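You operate a simulated robot arm through the tools that you are given. There is no shell and no other tool.

You are at the controls of a simulated two-armed robot. One attempt, no reset.

## Task
Key the job card's address for lamp two and light the can white.
Fine: dim and white full up; other lamps keep their addresses.

The check looks at the end state, three seconds after you hand in, the way a careful person would. Anything else that was tipped, shoved, dropped, spilled or broken makes it a failure.

## Robot
Two 7-joint arms with fingered hands on one trunk that stands fixed in place. Base frame: the origin is at the foot of the trunk, x ahead of it, y to its left, z up; the work surface is at about z = 0.84. Readings come in m, degrees, newtons and seconds.
The left shoulder is at [0.03, 0.119, 1.044], the right one opposite. With the tool pointing down near the work surface each hand reaches from about 0.38 to 0.78 m from the base axis, measured 20 degrees to its own side. Payload 3.8 kg a hand.
The TCP of each hand is the grasp point between the finger pads, 0.025 m short of the fingertips. In the tool frame z runs along the fingers and y along their closing line. The gripper opens to 0.088 m. The gripper's body begins 0.029 m behind the TCP. The gripper is a hand of 4 fingers: y runs from the thumb to the fingers, the wrist lies at [-0.013, -0.106, -0.174] in the tool frame, and closing takes about 1.5 s.
Orientation is that of the tool frame in the base frame, as [roll, pitch, yaw] about the fixed x, y, z axes, in that order (R = Rz(yaw) Ry(pitch) Rx(roll)). With the fingers straight down and the wrist toward the robot, the tool's x, y and z point along [0, 1, 0], [1, 0, 0] and [0, 0, -1] of the base frame.

## Interface
- The arms move only by the tool nudge_tool. It takes "left_targets", "right_targets" or both (then of equal length, played together; a hand with none holds still); each is a list of rows, each an object of numbers (a shift or turn left out is 0, a gripper value left out holds the last): "hand": the gripper command, from -1 (fully open) to 1 (shut), values between in proportion; "x", "y", "z": the shift along the base's x, y, z in m; "ax", "ay", "az": the turn, a rotation vector about the base's x, y, z in degrees. In form: [{"hand": .., "x": .., "y": .., "z": .., "ax": .., "ay": .., "az": ..}, ...]. A call has 1 to 20 rows; each row is the pose to reach, as a shift and turn from the pose commanded when the call began. Each row takes 0.2 s and may step no farther than 0.05 m and 8.6 degrees from the row before; otherwise, or with a gripper value out of range, the whole call is refused. A pose out of reach is approached as far as the arm can. The call stops where the force on the tool passes 40 N (or 10 N more than at its start, if that is more) or the arm is blocked; 0.2 s more then pass. The fingers move at their own pace (about 0.153 m/s each) and stop on an object; they squeeze with about 23 N. The grip force told is the motor's: it shows also when the fingers shut on nothing. Time passes only in rows, and 0.2 s behind the last, so rows that repeat a pose let the fingers close. The reply holds the time, the measured pose of the TCP, the force on the tool along the base axes, the opening and the grip force, in the units named above and with some noise, with the torque about the TCP (base axes, N m) and any sound that the robot's microphone picked up.
- Cameras (640 x 400 px; columns grow to the right, rows downward): "scene" is now at [0.0627, -0.0046, 1.5957]; the picture's right is [-0.09, -1.00, 0.00], its down [-0.80, 0.08, -0.60] and it looks along [0.59, -0.06, -0.80] (base axes); focal length 321 px, centre (320, 200). "left" rides on the left gripper at [-0.064, -0.083, -0.098] in its tool frame; the picture's right is [-0.62, -0.37, 0.69], its down [0.71, -0.63, 0.30] and it looks along [0.32, 0.68, 0.65] (tool axes); focal length 265 px, centre (320, 200). "right" rides on the right gripper at [0.064, -0.083, -0.098] in its tool frame; the picture's right is [-0.62, 0.37, -0.69], its down [-0.71, -0.63, 0.30] and it looks along [-0.32, 0.68, 0.65] (tool axes); focal length 265 px, centre (320, 200). There is no depth. A picture from a camera that has moved, and an enlarged one, comes with that camera's place and axes in the base frame and with its lens. The place of the scene camera against the robot may be out by one fixed shift of up to 0.018 m in any direction.
- snapshot(camera): a new picture of that camera. No time passes.
- raise_lower(by): slides the trunk up (or, below 0, down) by that many m; the arms and the scene camera ride with it, the base frame stays. It gives what a move gives, with no picture.
- hand_shape(shape, hand): the hand has 4 fingers and takes this shape, open, in about a second: jaw (thumb against the fingers, like two jaws); tri (thumb and two fingers); tip (a fingertip pinch); poke (one finger out to press); point (the index stretched); flat (the hand flat); cup (the hand cupped); fist (a fist). The gripper value then closes the fingers along that shape, each until it touches; the sizes above hold for jaw. It gives what a move gives, with no picture.
- pan_tilt(pan, tilt): turns the head with the scene camera to pan (to the left, within 120 degrees either way) and tilt (down, from -29 to 69), counted from straight ahead of the robot. It gives what a move gives.
- inspect(camera, box): a new picture of the part [left, top, right, bottom] of that camera's present view, enlarged. No time passes.
- finish_job(): hands the job in; it is judged then, once.

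Places have to be worked out from the pictures, the camera data and where the tool is seen. Open the grippers and draw the arms clear of the work before you hand the job in, unless the task says otherwise.

The tools are called by a JSON object that holds its "fn" and its "kwargs". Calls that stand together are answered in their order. nudge_tool: Moves the arms, as the interface text tells. Its arguments: {"type":"object","properties":{"left_targets":{"type":"array","items":{"type":"object","properties":{"hand":{"type":"number"},"x":{"type":"number"},"y":{"type":"number"},"z":{"type":"number"},"ax":{"type":"number"},"ay":{"type":"number"},"az":{"type":"number"}}}},"right_targets":{"type":"array","items":{"type":"object","properties":{"hand":{"type":"number"},"x":{"type":"number"},"y":{"type":"number"},"z":{"type":"number"},"ax":{"type":"number"},"ay":{"type":"number"},"az":{"type":"number"}}}}},"required":[]} The other tools are called the same way: raise_lower (by) slides the trunk up or down; hand_shape (shape, hand) gives the hand a shape; pan_tilt (pan, tilt) turns the head that bears the scene camera; snapshot (camera) takes a picture; inspect (camera, box) takes an enlarged picture of a part of a camera's view; finish_job () hands the job in.

At the start:

```text
t: 0.0
left_tool_pos: [0.5719, 0.1472, 1.0409]
left_tcp_rot: [180.0, 0.0, 90.1]
left_wrist_force: [-0.6, -0.2, -0.2]
left_ft_torque: [0.0, -0.02, 0.01]
left_opening: 0.0874
left_grip_force: 0.0
left_shape: jaw
right_tool_pos: [0.4134, -0.2817, 1.0491]
right_tcp_rot: [-179.9, 0.2, 89.9]
right_wrist_force: [-0.6, 0.5, -0.2]
right_ft_torque: [0.0, -0.02, 0.0]
right_opening: 0.0879
right_grip_force: 0.1
right_shape: jaw
trunk travel left (down, up): [-0.2, 0.39]
head pan, tilt: [-5.4, 53.3]
```

scene: 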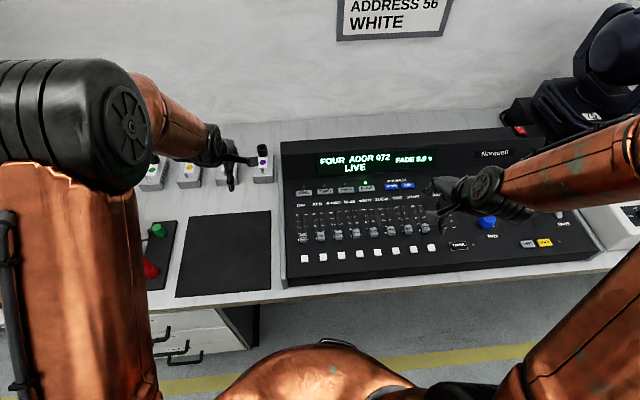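
right: 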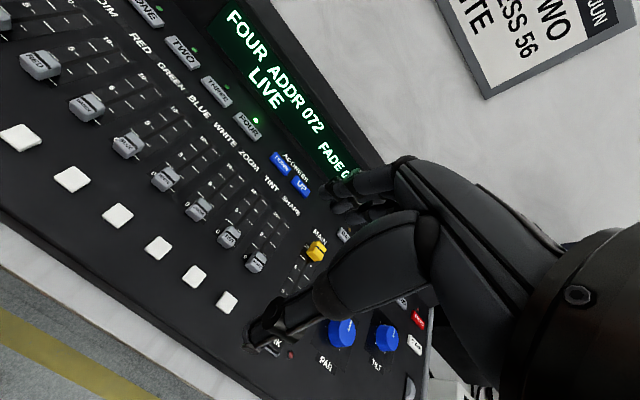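
left: 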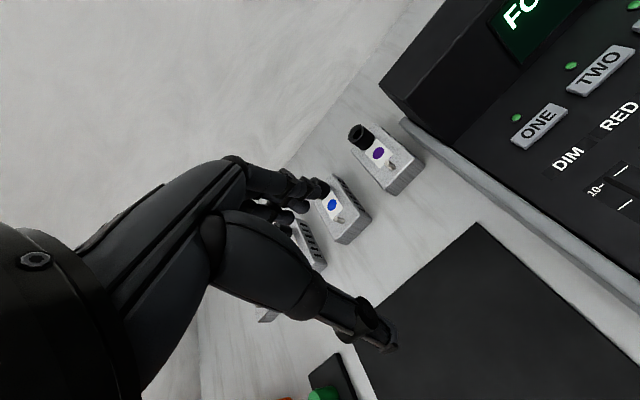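

The console shows lamp FOUR selected at address 072, and the job card reads roughly "TWO / ADDRESS 56 / WHITE". I'll look closer at the card, console and surroundings before moving.

{"fn": "inspect", "kwargs": {"camera": "scene", "box": [270, 120, 450, 290]}}

{"fn": "inspect", "kwargs": {"camera": "scene", "box": [430, 100, 640, 270]}}

{"fn": "inspect", "kwargs": {"camera": "right", "box": [180, 0, 640, 290]}}

{"fn": "inspect", "kwargs": {"camera": "scene", "box": [130, 120, 290, 290]}}

```text
2.35 times, centred on (360, 205) of scene
camera zoom: at [0.0627, -0.0046, 1.5957], right [-0.09, -1.0, 0.0], down [-0.8, 0.08, -0.6], along [0.59, -0.06, -0.8], focal length 755 px, centre (226, 188)
```

zoom: 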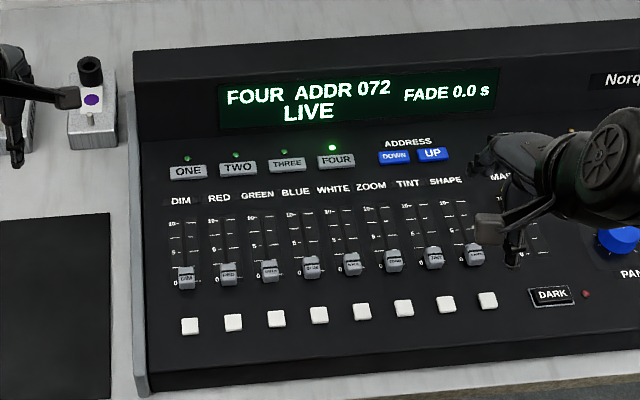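

```text
2.35 times, centred on (535, 185) of scene
camera zoom: at [0.0627, -0.0046, 1.5957], right [-0.09, -1.0, 0.0], down [-0.8, 0.08, -0.6], along [0.59, -0.06, -0.8], focal length 755 px, centre (-186, 235)
```

zoom: 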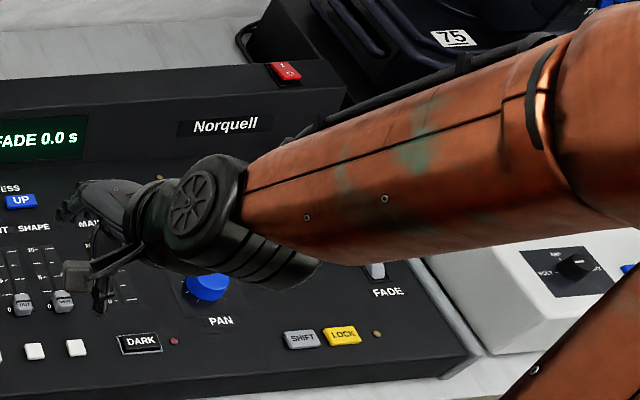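

```text
1.38 times, centred on (410, 145) of right
camera zoom: at [0.3307, -0.2175, 1.1484], right [0.37, -0.62, 0.69], down [-0.63, -0.71, -0.3], along [0.68, -0.33, -0.65], focal length 366 px, centre (196, 276)
```

zoom: 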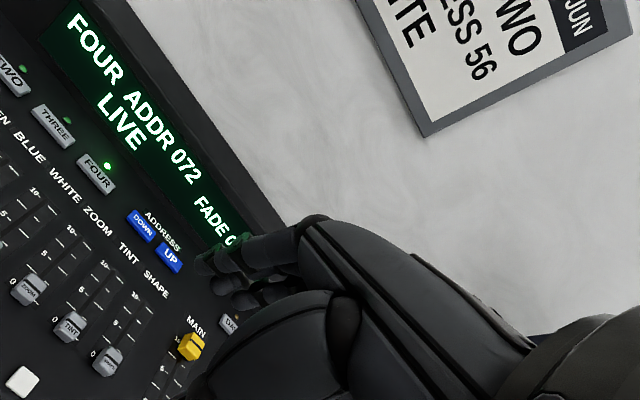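

```text
2.35 times, centred on (210, 205) of scene
camera zoom: at [0.0627, -0.0046, 1.5957], right [-0.09, -1.0, 0.0], down [-0.8, 0.08, -0.6], along [0.59, -0.06, -0.8], focal length 755 px, centre (579, 188)
```

zoom: 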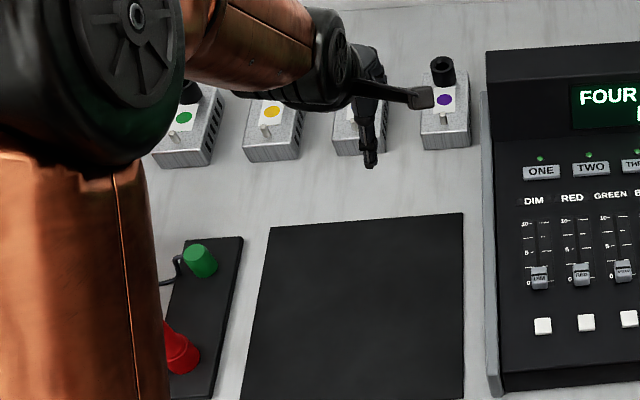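

I'll tilt the head to read the whole job card and see the lamps/cans around.

{"fn": "pan_tilt", "kwargs": {"pan": -10, "tilt": 15}}

{"fn": "snapshot", "kwargs": {"camera": "scene"}}

{"fn": "pan_tilt", "kwargs": {"pan": -50, "tilt": 35}}

{"fn": "snapshot", "kwargs": {"camera": "scene"}}

{"fn": "pan_tilt", "kwargs": {"pan": 40, "tilt": 35}}

{"fn": "snapshot", "kwargs": {"camera": "scene"}}

```text
t: 1.1
left_tool_pos: [0.5716, 0.1481, 1.0413]
left_tcp_rot: [-179.9, 0.0, 90.0]
left_wrist_force: [0.4, -1.0, 0.0]
left_ft_torque: [-0.01, 0.01, -0.02]
left_opening: 0.0878
left_grip_force: 0.0
left_shape: jaw
right_tool_pos: [0.4137, -0.2817, 1.0485]
right_tcp_rot: [-179.9, 0.1, 89.9]
right_wrist_force: [0.1, 0.1, 0.0]
right_ft_torque: [-0.01, 0.0, -0.03]
right_opening: 0.0874
right_grip_force: 0.0
right_shape: jaw
trunk travel left (down, up): [-0.2, 0.39]
head pan, tilt: [-10.0, 15.0]
```

```text
taken
camera scene: at [0.0812, -0.0139, 1.6537], right [-0.17, -0.98, 0.0], down [-0.26, 0.05, -0.97], along [0.95, -0.17, -0.26], focal length 321 px, centre (320, 200)
```

scene: 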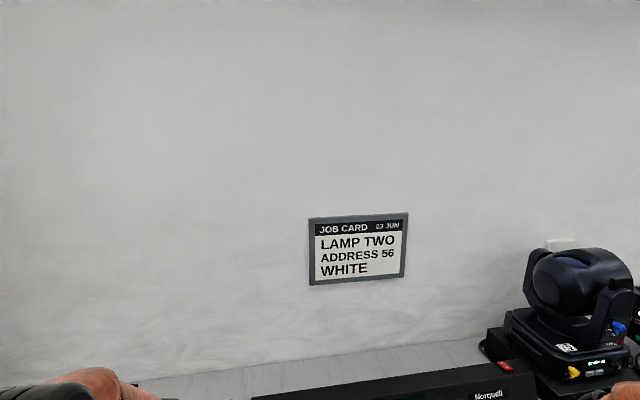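

```text
t: 2.1
left_tool_pos: [0.5725, 0.1489, 1.0414]
left_tcp_rot: [-179.9, 0.1, 90.0]
left_wrist_force: [-0.3, -0.3, 0.5]
left_ft_torque: [0.01, -0.02, -0.02]
left_opening: 0.0876
left_grip_force: 0.1
left_shape: jaw
right_tool_pos: [0.414, -0.282, 1.0483]
right_tcp_rot: [-179.9, 0.1, 89.9]
right_wrist_force: [0.4, 0.5, -0.1]
right_ft_torque: [-0.01, -0.01, 0.0]
right_opening: 0.0878
right_grip_force: 0.1
right_shape: jaw
trunk travel left (down, up): [-0.2, 0.39]
head pan, tilt: [-50.0, 35.0]
```

```text
taken
camera scene: at [0.0459, -0.0651, 1.6218], right [-0.77, -0.64, 0.0], down [-0.37, 0.44, -0.82], along [0.53, -0.63, -0.57], focal length 321 px, centre (320, 200)
```

scene: 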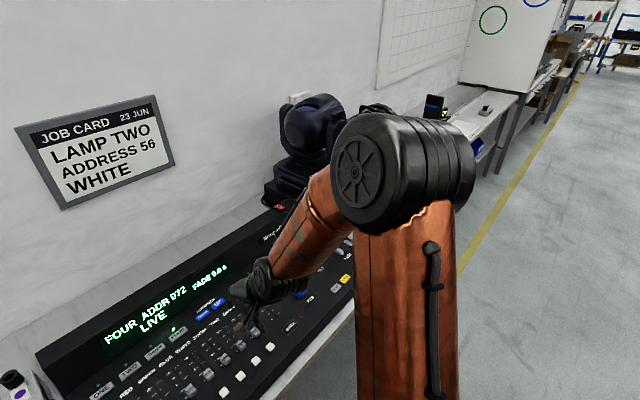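

```text
t: 3.8
left_tool_pos: [0.5726, 0.1483, 1.0414]
left_tcp_rot: [-180.0, 0.0, 90.0]
left_wrist_force: [-0.1, -0.1, -0.4]
left_ft_torque: [0.03, -0.02, 0.0]
left_opening: 0.088
left_grip_force: 0.1
left_shape: jaw
right_tool_pos: [0.4137, -0.2824, 1.0491]
right_tcp_rot: [-179.9, 0.2, 89.9]
right_wrist_force: [-0.7, 0.2, -0.3]
right_ft_torque: [0.0, 0.0, 0.01]
right_opening: 0.0874
right_grip_force: 0.0
right_shape: jaw
trunk travel left (down, up): [-0.2, 0.39]
head pan, tilt: [40.0, 35.0]
```

```text
taken
camera scene: at [0.0568, 0.0588, 1.6218], right [0.64, -0.77, 0.0], down [-0.44, -0.37, -0.82], along [0.63, 0.53, -0.57], focal length 321 px, centre (320, 200)
```

scene: 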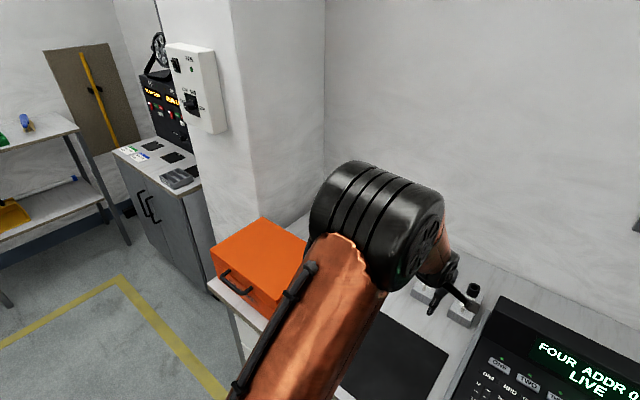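

The card reads: LAMP TWO, ADDRESS 56, WHITE. I'll look at the moving-head lamp and the boxes to the right, and the boxes at left.

{"fn": "pan_tilt", "kwargs": {"pan": -35, "tilt": 45}}

{"fn": "snapshot", "kwargs": {"camera": "scene"}}

{"fn": "pan_tilt", "kwargs": {"pan": -25, "tilt": 25}}

{"fn": "inspect", "kwargs": {"camera": "scene", "box": [300, 130, 640, 400]}}

{"fn": "pan_tilt", "kwargs": {"pan": 30, "tilt": 60}}

{"fn": "snapshot", "kwargs": {"camera": "scene"}}

```text
t: 5.2
left_tool_pos: [0.5719, 0.1488, 1.0414]
left_tcp_rot: [-179.9, 0.0, 90.0]
left_wrist_force: [-0.5, -0.6, 0.0]
left_ft_torque: [0.06, -0.03, -0.01]
left_opening: 0.0877
left_grip_force: 0.0
left_shape: jaw
right_tool_pos: [0.4137, -0.2821, 1.0487]
right_tcp_rot: [-179.9, 0.1, 89.8]
right_wrist_force: [0.5, 0.7, 0.8]
right_ft_torque: [-0.02, 0.01, -0.01]
right_opening: 0.0875
right_grip_force: 0.1
right_shape: jaw
trunk travel left (down, up): [-0.2, 0.39]
head pan, tilt: [-35.0, 45.0]
```

```text
taken
camera scene: at [0.0559, -0.0443, 1.607], right [-0.57, -0.82, 0.0], down [-0.58, 0.41, -0.71], along [0.58, -0.41, -0.71], focal length 321 px, centre (320, 200)
```

scene: 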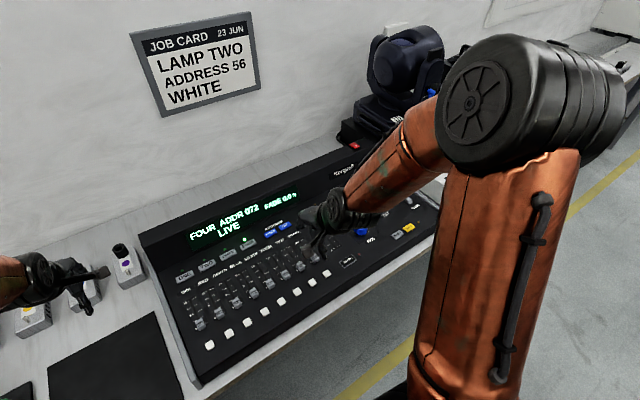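

```text
t: 6.1
left_tool_pos: [0.5723, 0.1483, 1.0416]
left_tcp_rot: [-179.9, 0.0, 90.0]
left_wrist_force: [0.1, -0.1, -0.6]
left_ft_torque: [0.05, -0.02, -0.03]
left_opening: 0.0877
left_grip_force: 0.0
left_shape: jaw
right_tool_pos: [0.413, -0.2812, 1.0482]
right_tcp_rot: [-179.8, 0.1, 89.8]
right_wrist_force: [0.0, -0.4, 0.2]
right_ft_torque: [0.01, -0.02, -0.02]
right_opening: 0.0876
right_grip_force: 0.1
right_shape: jaw
trunk travel left (down, up): [-0.2, 0.39]
head pan, tilt: [-25.0, 25.0]
```

```text
1.48 times, centred on (470, 265) of scene
camera zoom: at [0.0727, -0.0367, 1.6375], right [-0.42, -0.91, 0.0], down [-0.38, 0.18, -0.91], along [0.82, -0.38, -0.42], focal length 475 px, centre (98, 104)
```

zoom: 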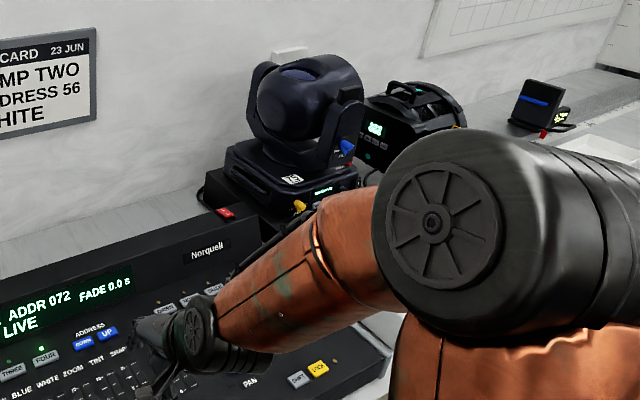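

```text
t: 7.3
left_tool_pos: [0.5716, 0.1477, 1.0413]
left_tcp_rot: [180.0, 0.0, 90.0]
left_wrist_force: [-0.4, 0.2, -0.5]
left_ft_torque: [0.0, 0.0, -0.01]
left_opening: 0.0877
left_grip_force: 0.1
left_shape: jaw
right_tool_pos: [0.4129, -0.2813, 1.0491]
right_tcp_rot: [-179.9, 0.1, 89.8]
right_wrist_force: [-1.2, 0.0, -0.9]
right_ft_torque: [0.02, -0.04, 0.01]
right_opening: 0.0877
right_grip_force: 0.1
right_shape: jaw
trunk travel left (down, up): [-0.2, 0.39]
head pan, tilt: [30.0, 60.0]
```

```text
taken
camera scene: at [0.047, 0.0356, 1.5875], right [0.5, -0.87, 0.0], down [-0.75, -0.43, -0.5], along [0.43, 0.25, -0.87], focal length 321 px, centre (320, 200)
```

scene: 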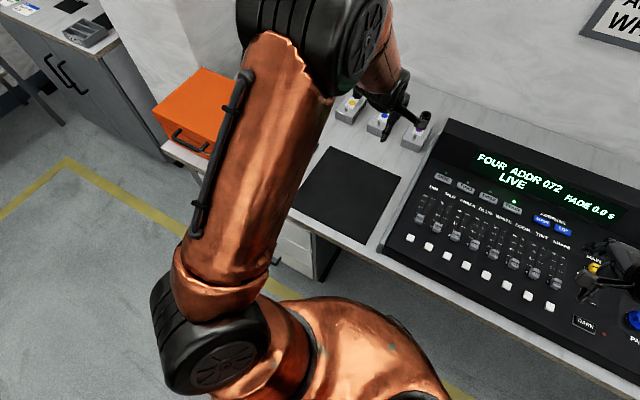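

There's a second fixture (a can with a green display) behind the moving head on the right, hidden by the right arm. I'll shift the right hand over to see it and use its own camera too.

{"fn": "nudge_tool", "kwargs": {"right_targets": [{"z": 0.04}, {"z": 0.08}, {"z": 0.1, "y": -0.04}, {"z": 0.1, "y": -0.08}, {"z": 0.1, "y": -0.12}, {"z": 0.1, "y": -0.16, "x": -0.02}, {"z": 0.1, "y": -0.2, "x": -0.04}, {"z": 0.1, "y": -0.24, "x": -0.06}]}}

{"fn": "pan_tilt", "kwargs": {"pan": -25, "tilt": 35}}

{"fn": "snapshot", "kwargs": {"camera": "scene"}}

{"fn": "snapshot", "kwargs": {"camera": "right"}}

```text
t: 9.1
left_tool_pos: [0.5723, 0.1475, 1.0426]
left_tcp_rot: [-179.9, 0.0, 90.0]
left_wrist_force: [-1.0, -0.1, -0.4]
left_ft_torque: [0.01, -0.02, -0.01]
left_opening: 0.0877
left_grip_force: 0.0
left_shape: jaw
right_tool_pos: [0.3534, -0.5241, 1.1489]
right_tcp_rot: [-180.0, 0.1, 90.0]
right_wrist_force: [0.1, 0.3, 0.2]
right_ft_torque: [0.02, -0.06, 0.0]
right_opening: 0.0876
right_grip_force: 0.2
right_shape: jaw
trunk travel left (down, up): [-0.2, 0.39]
head pan, tilt: [30.0, 60.0]
```

```text
t: 10.3
left_tool_pos: [0.5719, 0.1485, 1.0416]
left_tcp_rot: [180.0, 0.0, 89.9]
left_wrist_force: [-0.5, -0.7, 0.3]
left_ft_torque: [-0.01, 0.01, 0.03]
left_opening: 0.0876
left_grip_force: 0.1
left_shape: jaw
right_tool_pos: [0.3538, -0.5212, 1.1481]
right_tcp_rot: [-179.9, 0.1, 89.9]
right_wrist_force: [-0.4, -0.3, -0.1]
right_ft_torque: [0.01, -0.01, -0.02]
right_opening: 0.0878
right_grip_force: 0.1
right_shape: jaw
trunk travel left (down, up): [-0.2, 0.39]
head pan, tilt: [-25.0, 35.0]
```

```text
taken
camera scene: at [0.069, -0.035, 1.6218], right [-0.42, -0.91, 0.0], down [-0.52, 0.24, -0.82], along [0.74, -0.35, -0.57], focal length 321 px, centre (320, 200)
```

scene: 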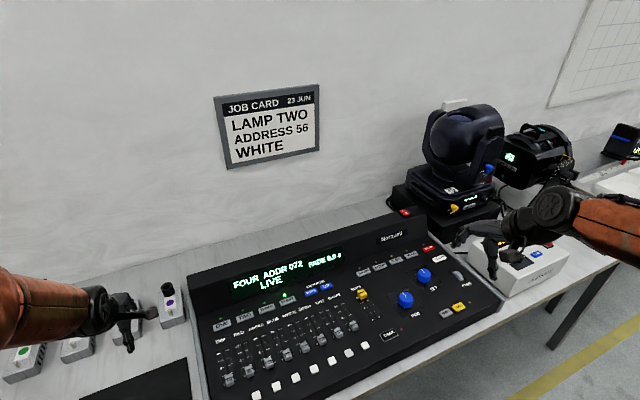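

```text
taken
camera right: at [0.2708, -0.4579, 1.2476], right [0.37, -0.62, 0.69], down [-0.63, -0.71, -0.3], along [0.68, -0.33, -0.65], focal length 265 px, centre (320, 200)
```

right: 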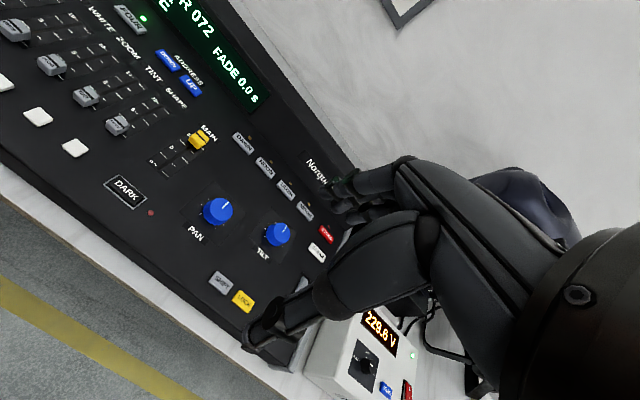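

Much clearer. I'll zoom in on the console's right part, the fixtures, and the power box.

{"fn": "inspect", "kwargs": {"camera": "scene", "box": [330, 190, 490, 350]}}

{"fn": "inspect", "kwargs": {"camera": "scene", "box": [400, 90, 600, 215]}}

{"fn": "inspect", "kwargs": {"camera": "scene", "box": [480, 110, 580, 190]}}

{"fn": "inspect", "kwargs": {"camera": "scene", "box": [190, 230, 410, 390]}}

{"fn": "inspect", "kwargs": {"camera": "right", "box": [90, 80, 350, 330]}}

{"fn": "inspect", "kwargs": {"camera": "right", "box": [290, 280, 450, 400]}}

```text
2.50 times, centred on (410, 270) of scene
camera zoom: at [0.069, -0.035, 1.6218], right [-0.42, -0.91, 0.0], down [-0.52, 0.24, -0.82], along [0.74, -0.35, -0.57], focal length 802 px, centre (95, 25)
```

zoom: 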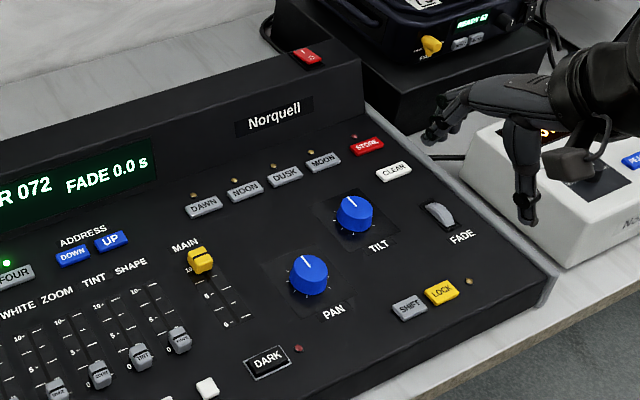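

```text
3.20 times, centred on (500, 152) of scene
camera zoom: at [0.069, -0.035, 1.6218], right [-0.42, -0.91, 0.0], down [-0.52, 0.24, -0.82], along [0.74, -0.35, -0.57], focal length 1026 px, centre (-256, 352)
```

zoom: 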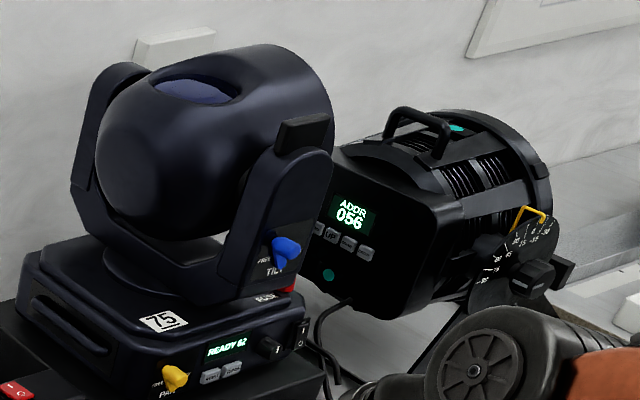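

```text
5.00 times, centred on (530, 150) of scene
camera zoom: at [0.069, -0.035, 1.6218], right [-0.42, -0.91, 0.0], down [-0.52, 0.24, -0.82], along [0.74, -0.35, -0.57], focal length 1604 px, centre (-730, 450)
```

zoom: 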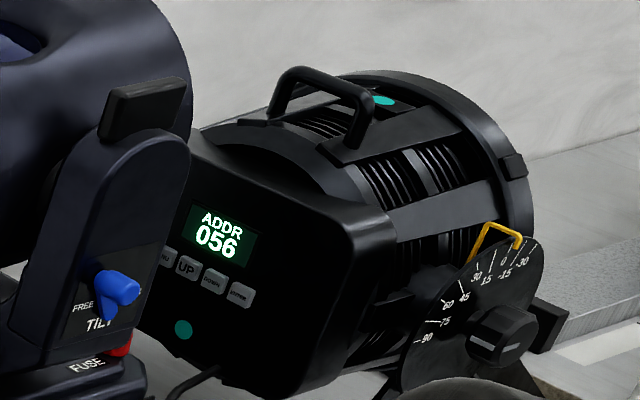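

```text
2.50 times, centred on (300, 310) of scene
camera zoom: at [0.069, -0.035, 1.6218], right [-0.42, -0.91, 0.0], down [-0.52, 0.24, -0.82], along [0.74, -0.35, -0.57], focal length 802 px, centre (370, -75)
```

zoom: 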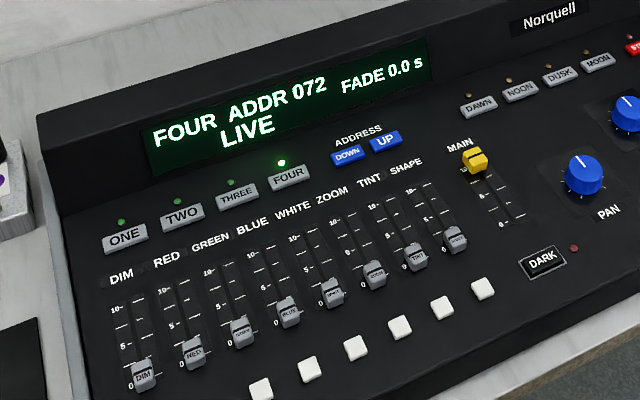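

```text
1.60 times, centred on (220, 205) of right
camera zoom: at [0.2708, -0.4579, 1.2476], right [0.37, -0.62, 0.69], down [-0.63, -0.71, -0.3], along [0.68, -0.33, -0.65], focal length 425 px, centre (480, 192)
```

zoom: 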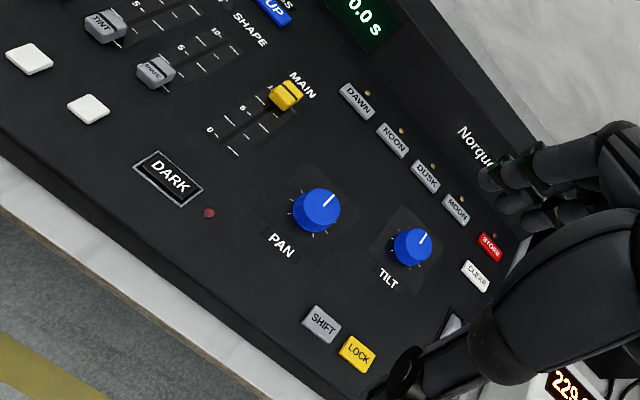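

```text
3.33 times, centred on (370, 340) of right
camera zoom: at [0.2708, -0.4579, 1.2476], right [0.37, -0.62, 0.69], down [-0.63, -0.71, -0.3], along [0.68, -0.33, -0.65], focal length 885 px, centre (153, -267)
```

zoom: 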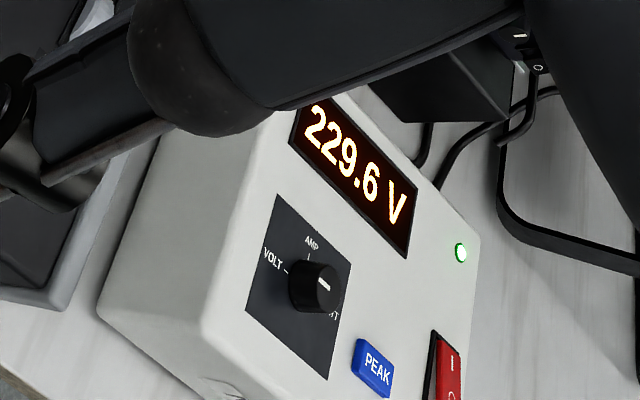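

The can (lamp) reads ADDR 056 itself, so the console's patch for lamp TWO must be keyed to 056, then DIM and WHITE faders run to 10 (MAIN is already full; DARK LED is off). I'll form the right hand into a poke shape in clear air and draw the left hand out of the way.

{"fn": "hand_shape", "kwargs": {"shape": "poke", "hand": "right"}}

{"fn": "nudge_tool", "kwargs": {"left_targets": [{"z": 0.04}, {"z": 0.08}, {"z": 0.1, "y": 0.04}, {"z": 0.1, "y": 0.08, "x": -0.03}, {"z": 0.1, "y": 0.12, "x": -0.06}, {"z": 0.1, "y": 0.16, "x": -0.09}, {"z": 0.1, "y": 0.2, "x": -0.12}]}}

{"fn": "snapshot", "kwargs": {"camera": "right"}}

{"fn": "pan_tilt", "kwargs": {"pan": -30, "tilt": 45}}

{"fn": "snapshot", "kwargs": {"camera": "scene"}}

```text
t: 11.2
left_tool_pos: [0.573, 0.1475, 1.0424]
left_tcp_rot: [180.0, 0.0, 89.9]
left_wrist_force: [0.3, 0.1, -0.2]
left_ft_torque: [0.0, 0.03, -0.01]
left_opening: 0.0874
left_grip_force: 0.0
left_shape: jaw
right_tool_pos: [0.3543, -0.522, 1.1476]
right_tcp_rot: [-179.9, 0.1, 89.9]
right_wrist_force: [0.3, 0.3, -0.8]
right_ft_torque: [0.02, 0.01, 0.04]
right_opening: 0.0
right_grip_force: 0.1
right_shape: poke
trunk travel left (down, up): [-0.2, 0.39]
head pan, tilt: [-25.0, 35.0]
```

```text
t: 12.8
left_tool_pos: [0.452, 0.3495, 1.1419]
left_tcp_rot: [-179.9, 0.0, 89.9]
left_wrist_force: [-0.4, 0.2, -0.5]
left_ft_torque: [-0.02, -0.05, -0.01]
left_opening: 0.0879
left_grip_force: 0.0
left_shape: jaw
right_tool_pos: [0.3525, -0.523, 1.149]
right_tcp_rot: [180.0, 0.1, 89.9]
right_wrist_force: [-0.8, -0.8, 0.7]
right_ft_torque: [0.02, 0.01, -0.01]
right_opening: 0.0
right_grip_force: 0.0
right_shape: poke
trunk travel left (down, up): [-0.2, 0.39]
head pan, tilt: [-25.0, 35.0]
```

```text
taken
camera right: at [0.2698, -0.4576, 1.248], right [0.37, -0.62, 0.69], down [-0.63, -0.71, -0.3], along [0.68, -0.33, -0.65], focal length 265 px, centre (320, 200)
```

right: 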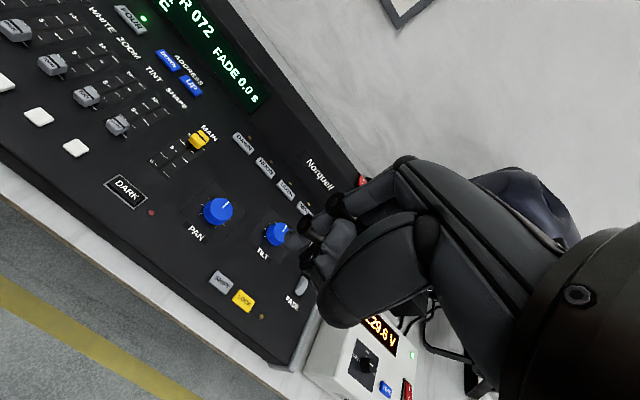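

```text
t: 13.6
left_tool_pos: [0.4522, 0.3484, 1.1414]
left_tcp_rot: [180.0, 0.0, 89.9]
left_wrist_force: [0.3, -1.0, 1.3]
left_ft_torque: [0.03, 0.05, 0.02]
left_opening: 0.0876
left_grip_force: 0.0
left_shape: jaw
right_tool_pos: [0.3536, -0.5225, 1.1483]
right_tcp_rot: [-179.9, 0.1, 89.9]
right_wrist_force: [0.5, -0.1, 0.1]
right_ft_torque: [0.03, 0.0, 0.0]
right_opening: 0.0
right_grip_force: 0.2
right_shape: poke
trunk travel left (down, up): [-0.2, 0.39]
head pan, tilt: [-30.0, 45.0]
```

```text
taken
camera scene: at [0.0596, -0.0385, 1.607], right [-0.5, -0.87, 0.0], down [-0.61, 0.35, -0.71], along [0.61, -0.35, -0.71], focal length 321 px, centre (320, 200)
```

scene: 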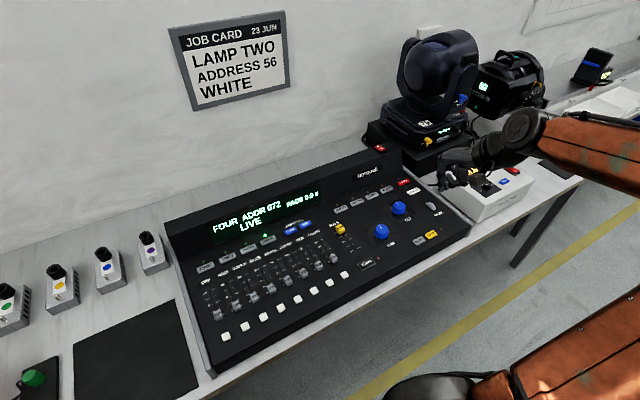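

I'll zoom in on the poke finger to find where its tip lies relative to the TCP.

{"fn": "inspect", "kwargs": {"camera": "scene", "box": [410, 90, 570, 210]}}

{"fn": "inspect", "kwargs": {"camera": "right", "box": [240, 140, 440, 330]}}

{"fn": "inspect", "kwargs": {"camera": "scene", "box": [170, 170, 370, 360]}}

```text
3.33 times, centred on (490, 150) of scene
camera zoom: at [0.0596, -0.0385, 1.607], right [-0.5, -0.87, 0.0], down [-0.61, 0.35, -0.71], along [0.61, -0.35, -0.71], focal length 1069 px, centre (-247, 367)
```

zoom: 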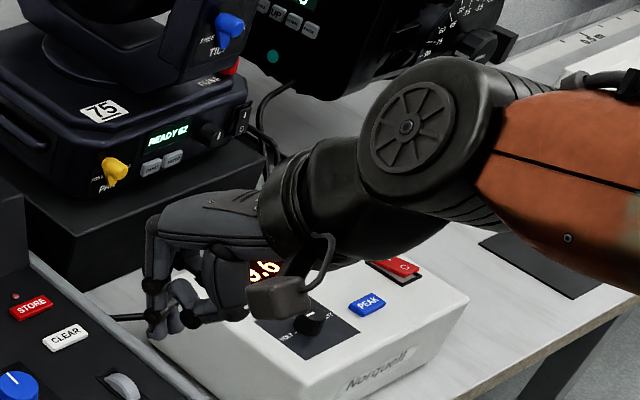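

```text
2.11 times, centred on (340, 235) of right
camera zoom: at [0.2707, -0.4582, 1.2476], right [0.37, -0.62, 0.69], down [-0.63, -0.71, -0.3], along [0.68, -0.33, -0.65], focal length 559 px, centre (278, 126)
```

zoom: 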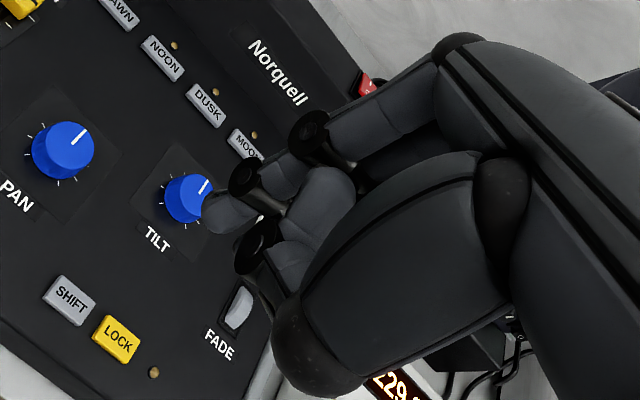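

```text
2.11 times, centred on (270, 265) of scene
camera zoom: at [0.0596, -0.0385, 1.607], right [-0.5, -0.87, 0.0], down [-0.61, 0.35, -0.71], along [0.61, -0.35, -0.71], focal length 675 px, centre (425, 63)
```

zoom: 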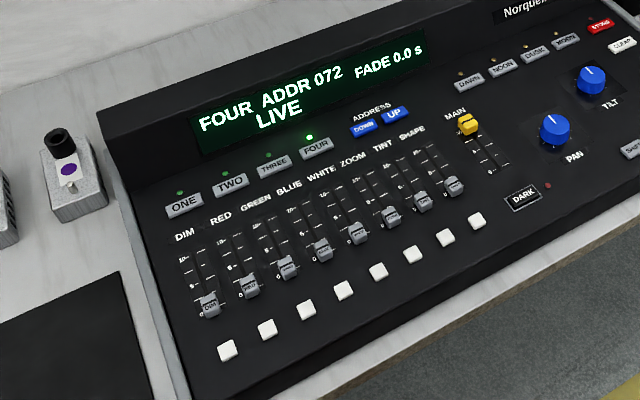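

The poke fingertip sits about 0.025 m beyond the TCP along tool z, as documented. Triangulating the right-camera views puts TWO near (0.629, -0.079, 0.849) and UP near (0.633, -0.328, 0.847). I'll fly the right hand high to above TWO and check.

{"fn": "nudge_tool", "kwargs": {"right_targets": [{"x": 0.02, "y": 0.037}, {"x": 0.045, "y": 0.074}, {"x": 0.07, "y": 0.111}, {"x": 0.092, "y": 0.148}, {"x": 0.115, "y": 0.185}, {"x": 0.138, "y": 0.222}, {"x": 0.16, "y": 0.259}, {"x": 0.183, "y": 0.296}, {"x": 0.206, "y": 0.333}, {"x": 0.23, "y": 0.37}, {"x": 0.252, "y": 0.407}, {"x": 0.275, "y": 0.4435}, {"x": 0.275, "y": 0.4435, "z": -0.045}, {"x": 0.275, "y": 0.4435, "z": -0.09}, {"x": 0.275, "y": 0.4435, "z": -0.13}, {"x": 0.275, "y": 0.4435, "z": -0.17}]}}

{"fn": "pan_tilt", "kwargs": {"pan": 0, "tilt": 55}}

{"fn": "snapshot", "kwargs": {"camera": "scene"}}

{"fn": "snapshot", "kwargs": {"camera": "right"}}

```text
t: 17.0
left_tool_pos: [0.4551, 0.3493, 1.1403]
left_tcp_rot: [-179.9, 0.0, 89.9]
left_wrist_force: [0.0, 0.2, -0.5]
left_ft_torque: [-0.01, 0.02, 0.02]
left_opening: 0.0875
left_grip_force: 0.0
left_shape: jaw
right_tool_pos: [0.5595, -0.1531, 0.9757]
right_tcp_rot: [-179.9, -0.1, 90.0]
right_wrist_force: [-0.6, -0.4, 0.0]
right_ft_torque: [0.01, 0.07, 0.0]
right_opening: 0.0
right_grip_force: 0.1
right_shape: poke
right hand out of reach, approached as far as the arm can: row 9, 10, 11, 12, 13, 14, 15, 16
trunk travel left (down, up): [-0.2, 0.39]
head pan, tilt: [-30.0, 45.0]
```

```text
t: 17.9
left_tool_pos: [0.4535, 0.349, 1.1411]
left_tcp_rot: [-180.0, 0.0, 89.9]
left_wrist_force: [0.1, 0.5, 0.5]
left_ft_torque: [-0.01, 0.02, -0.01]
left_opening: 0.0875
left_grip_force: 0.1
left_shape: jaw
right_tool_pos: [0.5594, -0.1514, 0.9762]
right_tcp_rot: [-180.0, 0.1, 89.9]
right_wrist_force: [0.2, 0.4, -0.3]
right_ft_torque: [0.03, 0.02, 0.01]
right_opening: 0.0
right_grip_force: 0.0
right_shape: poke
trunk travel left (down, up): [-0.2, 0.39]
head pan, tilt: [0.0, 55.0]
```

```text
taken
camera scene: at [0.0615, 0.0023, 1.5936], right [0.0, -1.0, 0.0], down [-0.82, 0.0, -0.57], along [0.57, 0.0, -0.82], focal length 321 px, centre (320, 200)
```

scene: 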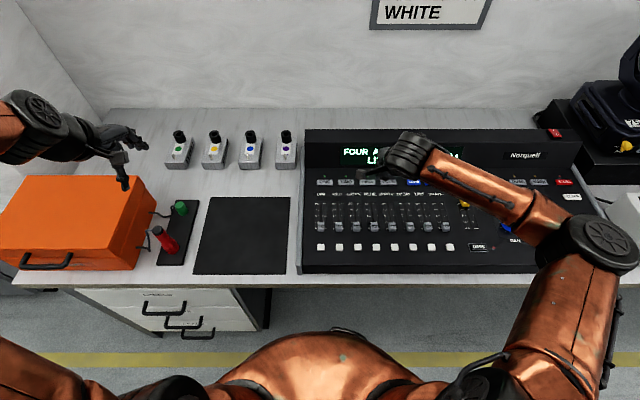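

```text
taken
camera right: at [0.4756, -0.0887, 1.0755], right [0.37, -0.62, 0.69], down [-0.63, -0.71, -0.3], along [0.68, -0.33, -0.65], focal length 265 px, centre (320, 200)
```

right: 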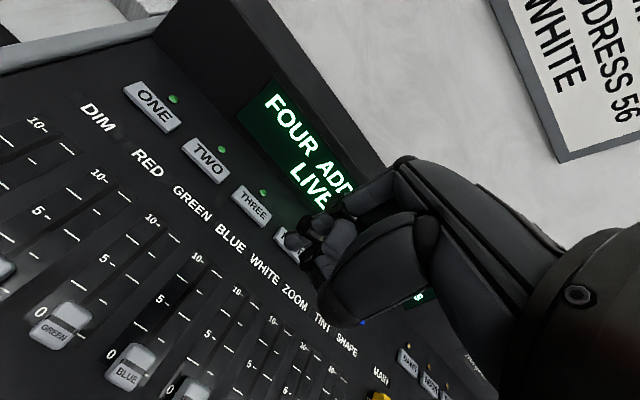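

The right hand stalled at (0.56, -0.15), likely a wrist-angle limit as the forearm comes in from the right. I'll try turning the tool about the vertical (wrist swinging to the robot's right) and see how far it follows.

{"fn": "nudge_tool", "kwargs": {"right_targets": [{"az": 8}, {"az": 16}, {"az": 24}, {"az": 32}, {"az": 32}]}}

{"fn": "snapshot", "kwargs": {"camera": "scene"}}

```text
t: 19.1
left_tool_pos: [0.4523, 0.3499, 1.1418]
left_tcp_rot: [180.0, -0.1, 90.0]
left_wrist_force: [-0.5, -0.3, -0.4]
left_ft_torque: [0.01, -0.01, 0.0]
left_opening: 0.0878
left_grip_force: 0.1
left_shape: jaw
right_tool_pos: [0.561, -0.1544, 0.9792]
right_tcp_rot: [-180.0, 0.1, 122.0]
right_wrist_force: [-0.5, 0.2, 1.2]
right_ft_torque: [0.01, 0.01, 0.0]
right_opening: 0.0
right_grip_force: 0.1
right_shape: poke
trunk travel left (down, up): [-0.2, 0.39]
head pan, tilt: [0.0, 55.0]
```

```text
taken
camera scene: at [0.0613, 0.0025, 1.5936], right [0.0, -1.0, 0.0], down [-0.82, 0.0, -0.57], along [0.57, 0.0, -0.82], focal length 321 px, centre (320, 200)
```

scene: 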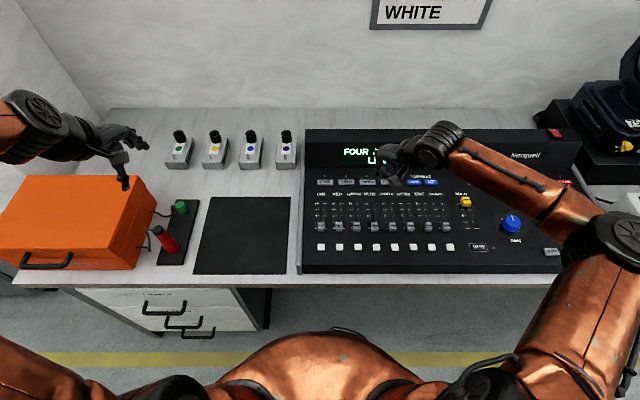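

The turn worked with no reach complaint and held position (0.561, -0.154). Now I'll step toward TWO at this height.

{"fn": "nudge_tool", "kwargs": {"right_targets": [{"x": 0.017, "y": 0.019}, {"x": 0.034, "y": 0.038}, {"x": 0.051, "y": 0.057}, {"x": 0.068, "y": 0.075}, {"x": 0.068, "y": 0.075}]}}

{"fn": "snapshot", "kwargs": {"camera": "scene"}}

{"fn": "snapshot", "kwargs": {"camera": "right"}}

```text
t: 20.3
left_tool_pos: [0.4536, 0.3483, 1.1412]
left_tcp_rot: [180.0, 0.0, 90.0]
left_wrist_force: [0.1, -0.6, 0.4]
left_ft_torque: [0.03, -0.02, 0.02]
left_opening: 0.0879
left_grip_force: 0.0
left_shape: jaw
right_tool_pos: [0.5736, -0.1346, 0.9769]
right_tcp_rot: [-179.9, 0.1, 121.9]
right_wrist_force: [0.1, 0.7, 0.6]
right_ft_torque: [0.03, 0.02, -0.01]
right_opening: 0.0001
right_grip_force: 0.0
right_shape: poke
right hand out of reach, approached as far as the arm can: row 2, 3, 4, 5
trunk travel left (down, up): [-0.2, 0.39]
head pan, tilt: [0.0, 55.0]
```

```text
taken
camera scene: at [0.0614, 0.0025, 1.5936], right [0.0, -1.0, 0.0], down [-0.82, 0.0, -0.57], along [0.57, 0.0, -0.82], focal length 321 px, centre (320, 200)
```

scene: 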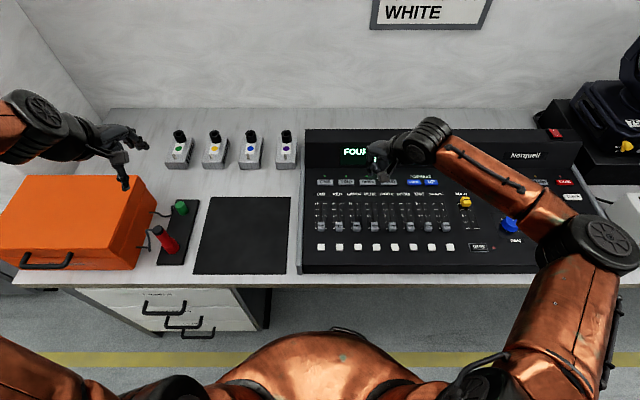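

```text
taken
camera right: at [0.4688, -0.1253, 1.0767], right [0.64, -0.33, 0.69], down [-0.16, -0.94, -0.3], along [0.75, 0.09, -0.65], focal length 265 px, centre (320, 200)
```

right: 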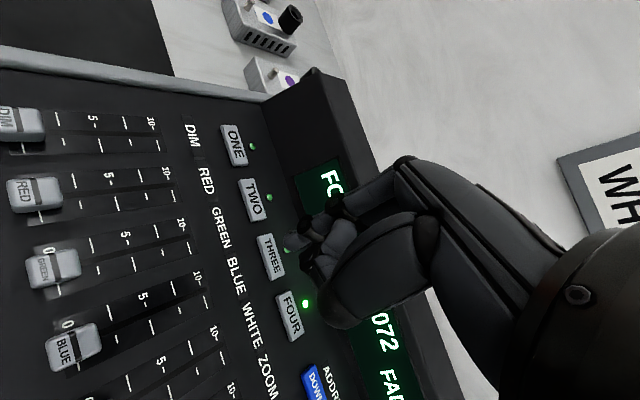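

Reach is limited at this height. I'll lower first (fingertip to about z 0.90, panel is ~0.85) and then step toward TWO, since the stated reach holds near the work surface.

{"fn": "nudge_tool", "kwargs": {"right_targets": [{"z": -0.025}, {"z": -0.05}, {"z": -0.05, "x": 0.014, "y": 0.014}, {"z": -0.05, "x": 0.028, "y": 0.028}, {"z": -0.05, "x": 0.042, "y": 0.042}, {"z": -0.05, "x": 0.055, "y": 0.055}, {"z": -0.05, "x": 0.055, "y": 0.055}]}}

{"fn": "snapshot", "kwargs": {"camera": "right"}}

```text
t: 21.9
left_tool_pos: [0.4523, 0.3487, 1.1417]
left_tcp_rot: [-180.0, 0.0, 89.9]
left_wrist_force: [0.8, 0.2, 0.1]
left_ft_torque: [0.0, 0.01, 0.02]
left_opening: 0.0875
left_grip_force: 0.1
left_shape: jaw
right_tool_pos: [0.5698, -0.1324, 0.9349]
right_tcp_rot: [180.0, 0.0, 121.9]
right_wrist_force: [0.5, 0.8, 0.1]
right_ft_torque: [0.01, -0.03, -0.03]
right_opening: 0.0002
right_grip_force: 0.0
right_shape: poke
right hand out of reach, approached as far as the arm can: row 3, 4, 5, 6, 7
trunk travel left (down, up): [-0.2, 0.39]
head pan, tilt: [0.0, 55.0]
```

```text
taken
camera right: at [0.4648, -0.1229, 1.0347], right [0.64, -0.33, 0.69], down [-0.16, -0.94, -0.3], along [0.75, 0.09, -0.65], focal length 265 px, centre (320, 200)
```

right: 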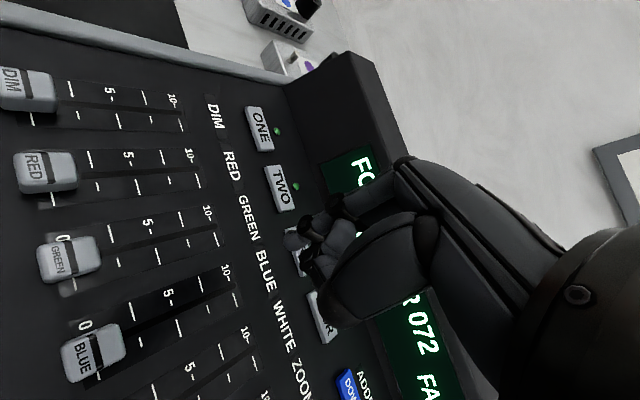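

Still blocked at (0.57, -0.13). I'll test which direction is limiting: a small +x alone.

{"fn": "nudge_tool", "kwargs": {"right_targets": [{"x": 0.015}, {"x": 0.03}, {"x": 0.03}]}}

{"fn": "nudge_tool", "kwargs": {"right_targets": [{"az": 8}, {"az": 16}, {"az": 24}, {"az": 24}]}}

{"fn": "nudge_tool", "kwargs": {"right_targets": [{"y": 0.015}, {"y": 0.03}, {"y": 0.03}]}}

```text
t: 22.7
left_tool_pos: [0.453, 0.3494, 1.1409]
left_tcp_rot: [-179.9, 0.0, 89.9]
left_wrist_force: [0.4, 0.5, 0.5]
left_ft_torque: [0.02, -0.03, -0.01]
left_opening: 0.0876
left_grip_force: 0.1
left_shape: jaw
right_tool_pos: [0.5795, -0.145, 0.9373]
right_tcp_rot: [-180.0, 0.0, 121.9]
right_wrist_force: [-0.6, 0.6, 0.1]
right_ft_torque: [-0.02, -0.01, 0.05]
right_opening: 0.0002
right_grip_force: 0.1
right_shape: poke
right hand out of reach, approached as far as the arm can: row 1, 2, 3
trunk travel left (down, up): [-0.2, 0.39]
head pan, tilt: [0.0, 55.0]
```

```text
t: 23.7
left_tool_pos: [0.4517, 0.3491, 1.1409]
left_tcp_rot: [-180.0, 0.0, 90.1]
left_wrist_force: [-0.1, 0.4, -0.3]
left_ft_torque: [-0.01, -0.02, -0.01]
left_opening: 0.0878
left_grip_force: 0.0
left_shape: jaw
right_tool_pos: [0.5687, -0.1514, 0.9362]
right_tcp_rot: [-180.0, 0.0, 146.0]
right_wrist_force: [0.1, 0.3, 0.3]
right_ft_torque: [0.0, -0.03, -0.01]
right_opening: 0.0
right_grip_force: 0.0
right_shape: poke
right hand out of reach, approached as far as the arm can: row 2, 3, 4
trunk travel left (down, up): [-0.2, 0.39]
head pan, tilt: [0.0, 55.0]
```

```text
t: 24.5
left_tool_pos: [0.4522, 0.3494, 1.1405]
left_tcp_rot: [-180.0, 0.0, 89.9]
left_wrist_force: [0.0, -0.3, -0.1]
left_ft_torque: [-0.01, 0.04, 0.0]
left_opening: 0.0879
left_grip_force: 0.0
left_shape: jaw
right_tool_pos: [0.5559, -0.1313, 0.9366]
right_tcp_rot: [-180.0, 0.0, 146.0]
right_wrist_force: [-1.0, -0.1, -0.2]
right_ft_torque: [-0.01, -0.01, -0.04]
right_opening: 0.0
right_grip_force: 0.0
right_shape: poke
right hand out of reach, approached as far as the arm can: row 1, 2, 3
trunk travel left (down, up): [-0.2, 0.39]
head pan, tilt: [0.0, 55.0]
```

The hand's limit behaves like an elbow/shoulder stop, so a tilted finger should give the extra ~8 cm. I'll bring yaw back a little, then tilt the finger ~32° forward-left (away from the wrist) while holding the TCP.

{"fn": "nudge_tool", "kwargs": {"right_targets": [{"az": -8}, {"az": -16}]}}

{"fn": "nudge_tool", "kwargs": {"right_targets": [{"ax": 5.14, "ay": -6.13}, {"ax": 10.28, "ay": -12.26}, {"ax": 15.4, "ay": -18.4}, {"ax": 20.5, "ay": -24.5}, {"ax": 20.5, "ay": -24.5, "x": 0.015, "y": 0.015}, {"ax": 20.5, "ay": -24.5, "x": 0.03, "y": 0.03}, {"ax": 20.5, "ay": -24.5, "x": 0.03, "y": 0.03}]}}

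{"fn": "snapshot", "kwargs": {"camera": "right"}}

{"fn": "snapshot", "kwargs": {"camera": "scene"}}

```text
t: 25.1
left_tool_pos: [0.4536, 0.3494, 1.1416]
left_tcp_rot: [179.9, 0.0, 90.0]
left_wrist_force: [-0.7, 0.2, 0.1]
left_ft_torque: [0.04, 0.01, 0.02]
left_opening: 0.0877
left_grip_force: 0.1
left_shape: jaw
right_tool_pos: [0.5566, -0.1304, 0.9382]
right_tcp_rot: [179.9, 0.1, 130.0]
right_wrist_force: [-0.6, -0.5, 0.1]
right_ft_torque: [0.03, -0.01, -0.02]
right_opening: 0.0
right_grip_force: 0.1
right_shape: poke
trunk travel left (down, up): [-0.2, 0.39]
head pan, tilt: [0.0, 55.0]
```

```text
t: 26.7
left_tool_pos: [0.4536, 0.3491, 1.1417]
left_tcp_rot: [-180.0, 0.0, 90.0]
left_wrist_force: [0.6, -0.2, 0.4]
left_ft_torque: [0.02, 0.02, 0.02]
left_opening: 0.0879
left_grip_force: 0.1
left_shape: jaw
right_tool_pos: [0.5857, -0.1022, 0.9359]
right_tcp_rot: [148.1, 0.0, 130.1]
right_wrist_force: [0.2, 0.1, 0.3]
right_ft_torque: [0.0, 0.03, 0.01]
right_opening: 0.0
right_grip_force: 0.1
right_shape: poke
trunk travel left (down, up): [-0.2, 0.39]
head pan, tilt: [0.0, 55.0]
```

```text
taken
camera right: at [0.4509, -0.1316, 0.9776], right [0.36, -0.51, 0.78], down [0.17, -0.79, -0.59], along [0.92, 0.34, -0.19], focal length 265 px, centre (320, 200)
```

right: 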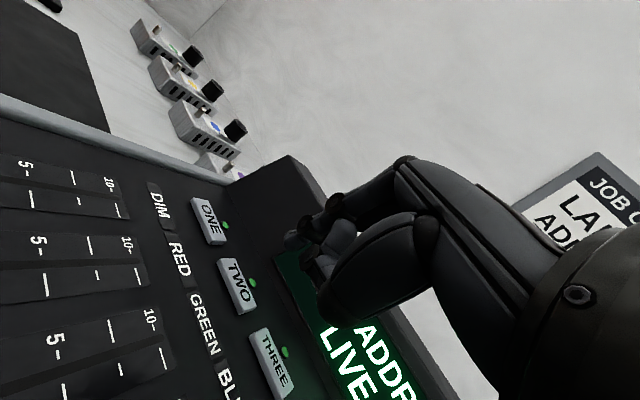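

```text
taken
camera scene: at [0.0611, 0.0022, 1.5936], right [0.0, -1.0, 0.0], down [-0.82, 0.0, -0.57], along [0.57, 0.0, -0.82], focal length 321 px, centre (320, 200)
```

scene: 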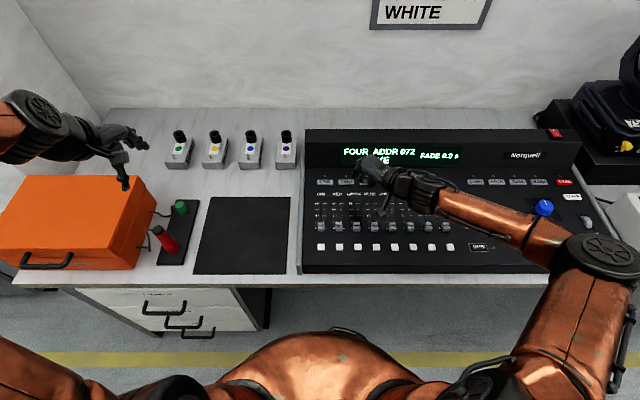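

The tilted pose follows. I'll zoom to see the fingertip precisely against the buttons.

{"fn": "inspect", "kwargs": {"camera": "right", "box": [180, 160, 380, 340]}}

{"fn": "inspect", "kwargs": {"camera": "scene", "box": [300, 130, 480, 260]}}

```text
2.22 times, centred on (280, 250) of right
camera zoom: at [0.4509, -0.1316, 0.9776], right [0.36, -0.51, 0.78], down [0.17, -0.79, -0.59], along [0.92, 0.34, -0.19], focal length 590 px, centre (409, 89)
```

zoom: 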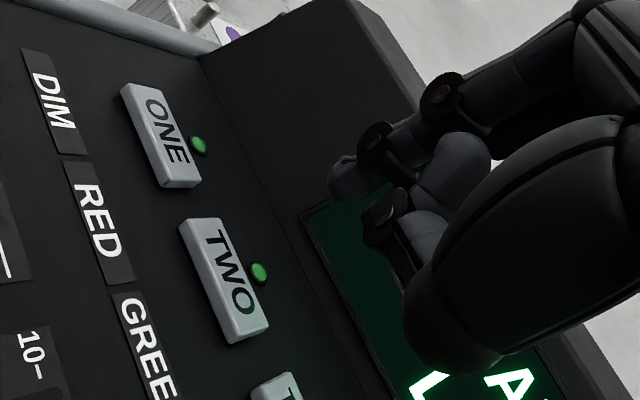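

```text
3.08 times, centred on (390, 195) of scene
camera zoom: at [0.0611, 0.0022, 1.5936], right [0.0, -1.0, 0.0], down [-0.82, 0.0, -0.57], along [0.57, 0.0, -0.82], focal length 987 px, centre (105, 215)
```

zoom: 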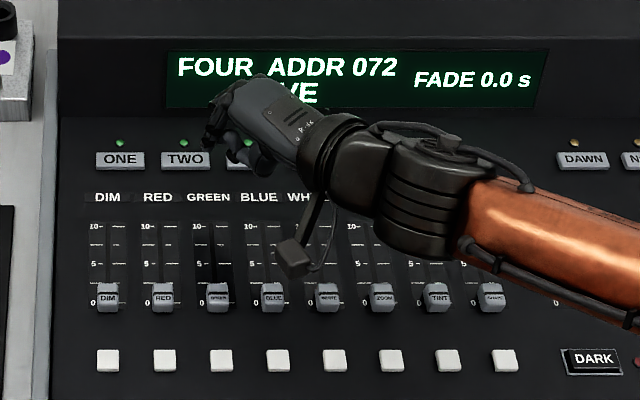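

The fingertip is near (0.596, -0.094, 0.915), and TWO re-measures at about (0.627, -0.081, 0.85). I'll shift to just above TWO (≈2.5 cm clear) and check.

{"fn": "nudge_tool", "kwargs": {"right_targets": [{"x": 0.016, "y": 0.007}, {"x": 0.031, "y": 0.013, "z": -0.02}, {"x": 0.031, "y": 0.013, "z": -0.035}, {"x": 0.031, "y": 0.013, "z": -0.035}]}}

{"fn": "inspect", "kwargs": {"camera": "right", "box": [180, 160, 380, 340]}}

{"fn": "inspect", "kwargs": {"camera": "scene", "box": [300, 130, 480, 260]}}

```text
t: 27.7
left_tool_pos: [0.4538, 0.3492, 1.1409]
left_tcp_rot: [180.0, 0.1, 90.1]
left_wrist_force: [0.5, -0.5, 0.6]
left_ft_torque: [0.01, -0.01, 0.02]
left_opening: 0.0875
left_grip_force: 0.1
left_shape: jaw
right_tool_pos: [0.6064, -0.0948, 0.935]
right_tcp_rot: [148.4, 0.1, 129.9]
right_wrist_force: [0.1, 0.5, 0.6]
right_ft_torque: [-0.02, 0.0, 0.0]
right_opening: 0.0002
right_grip_force: 0.0
right_shape: poke
right hand out of reach, approached as far as the arm can: row 2, 3, 4
trunk travel left (down, up): [-0.2, 0.39]
head pan, tilt: [0.0, 55.0]
```

```text
2.22 times, centred on (280, 250) of right
camera zoom: at [0.4723, -0.1246, 0.9758], right [0.36, -0.51, 0.78], down [0.17, -0.79, -0.59], along [0.92, 0.35, -0.2], focal length 590 px, centre (409, 89)
```

zoom: 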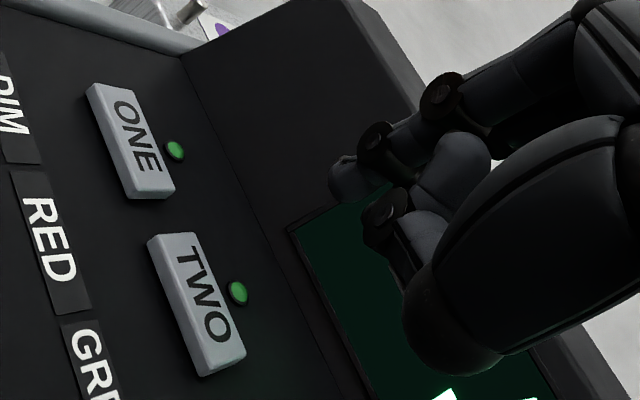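

```text
3.08 times, centred on (390, 195) of scene
camera zoom: at [0.0613, 0.0023, 1.5936], right [0.0, -1.0, 0.0], down [-0.82, 0.0, -0.57], along [0.57, 0.0, -0.82], focal length 987 px, centre (105, 215)
```

zoom: 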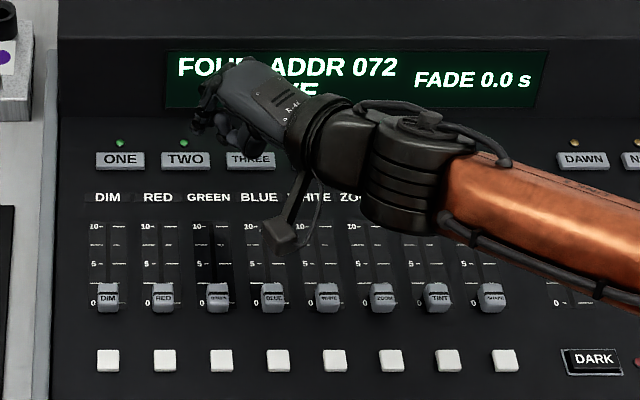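

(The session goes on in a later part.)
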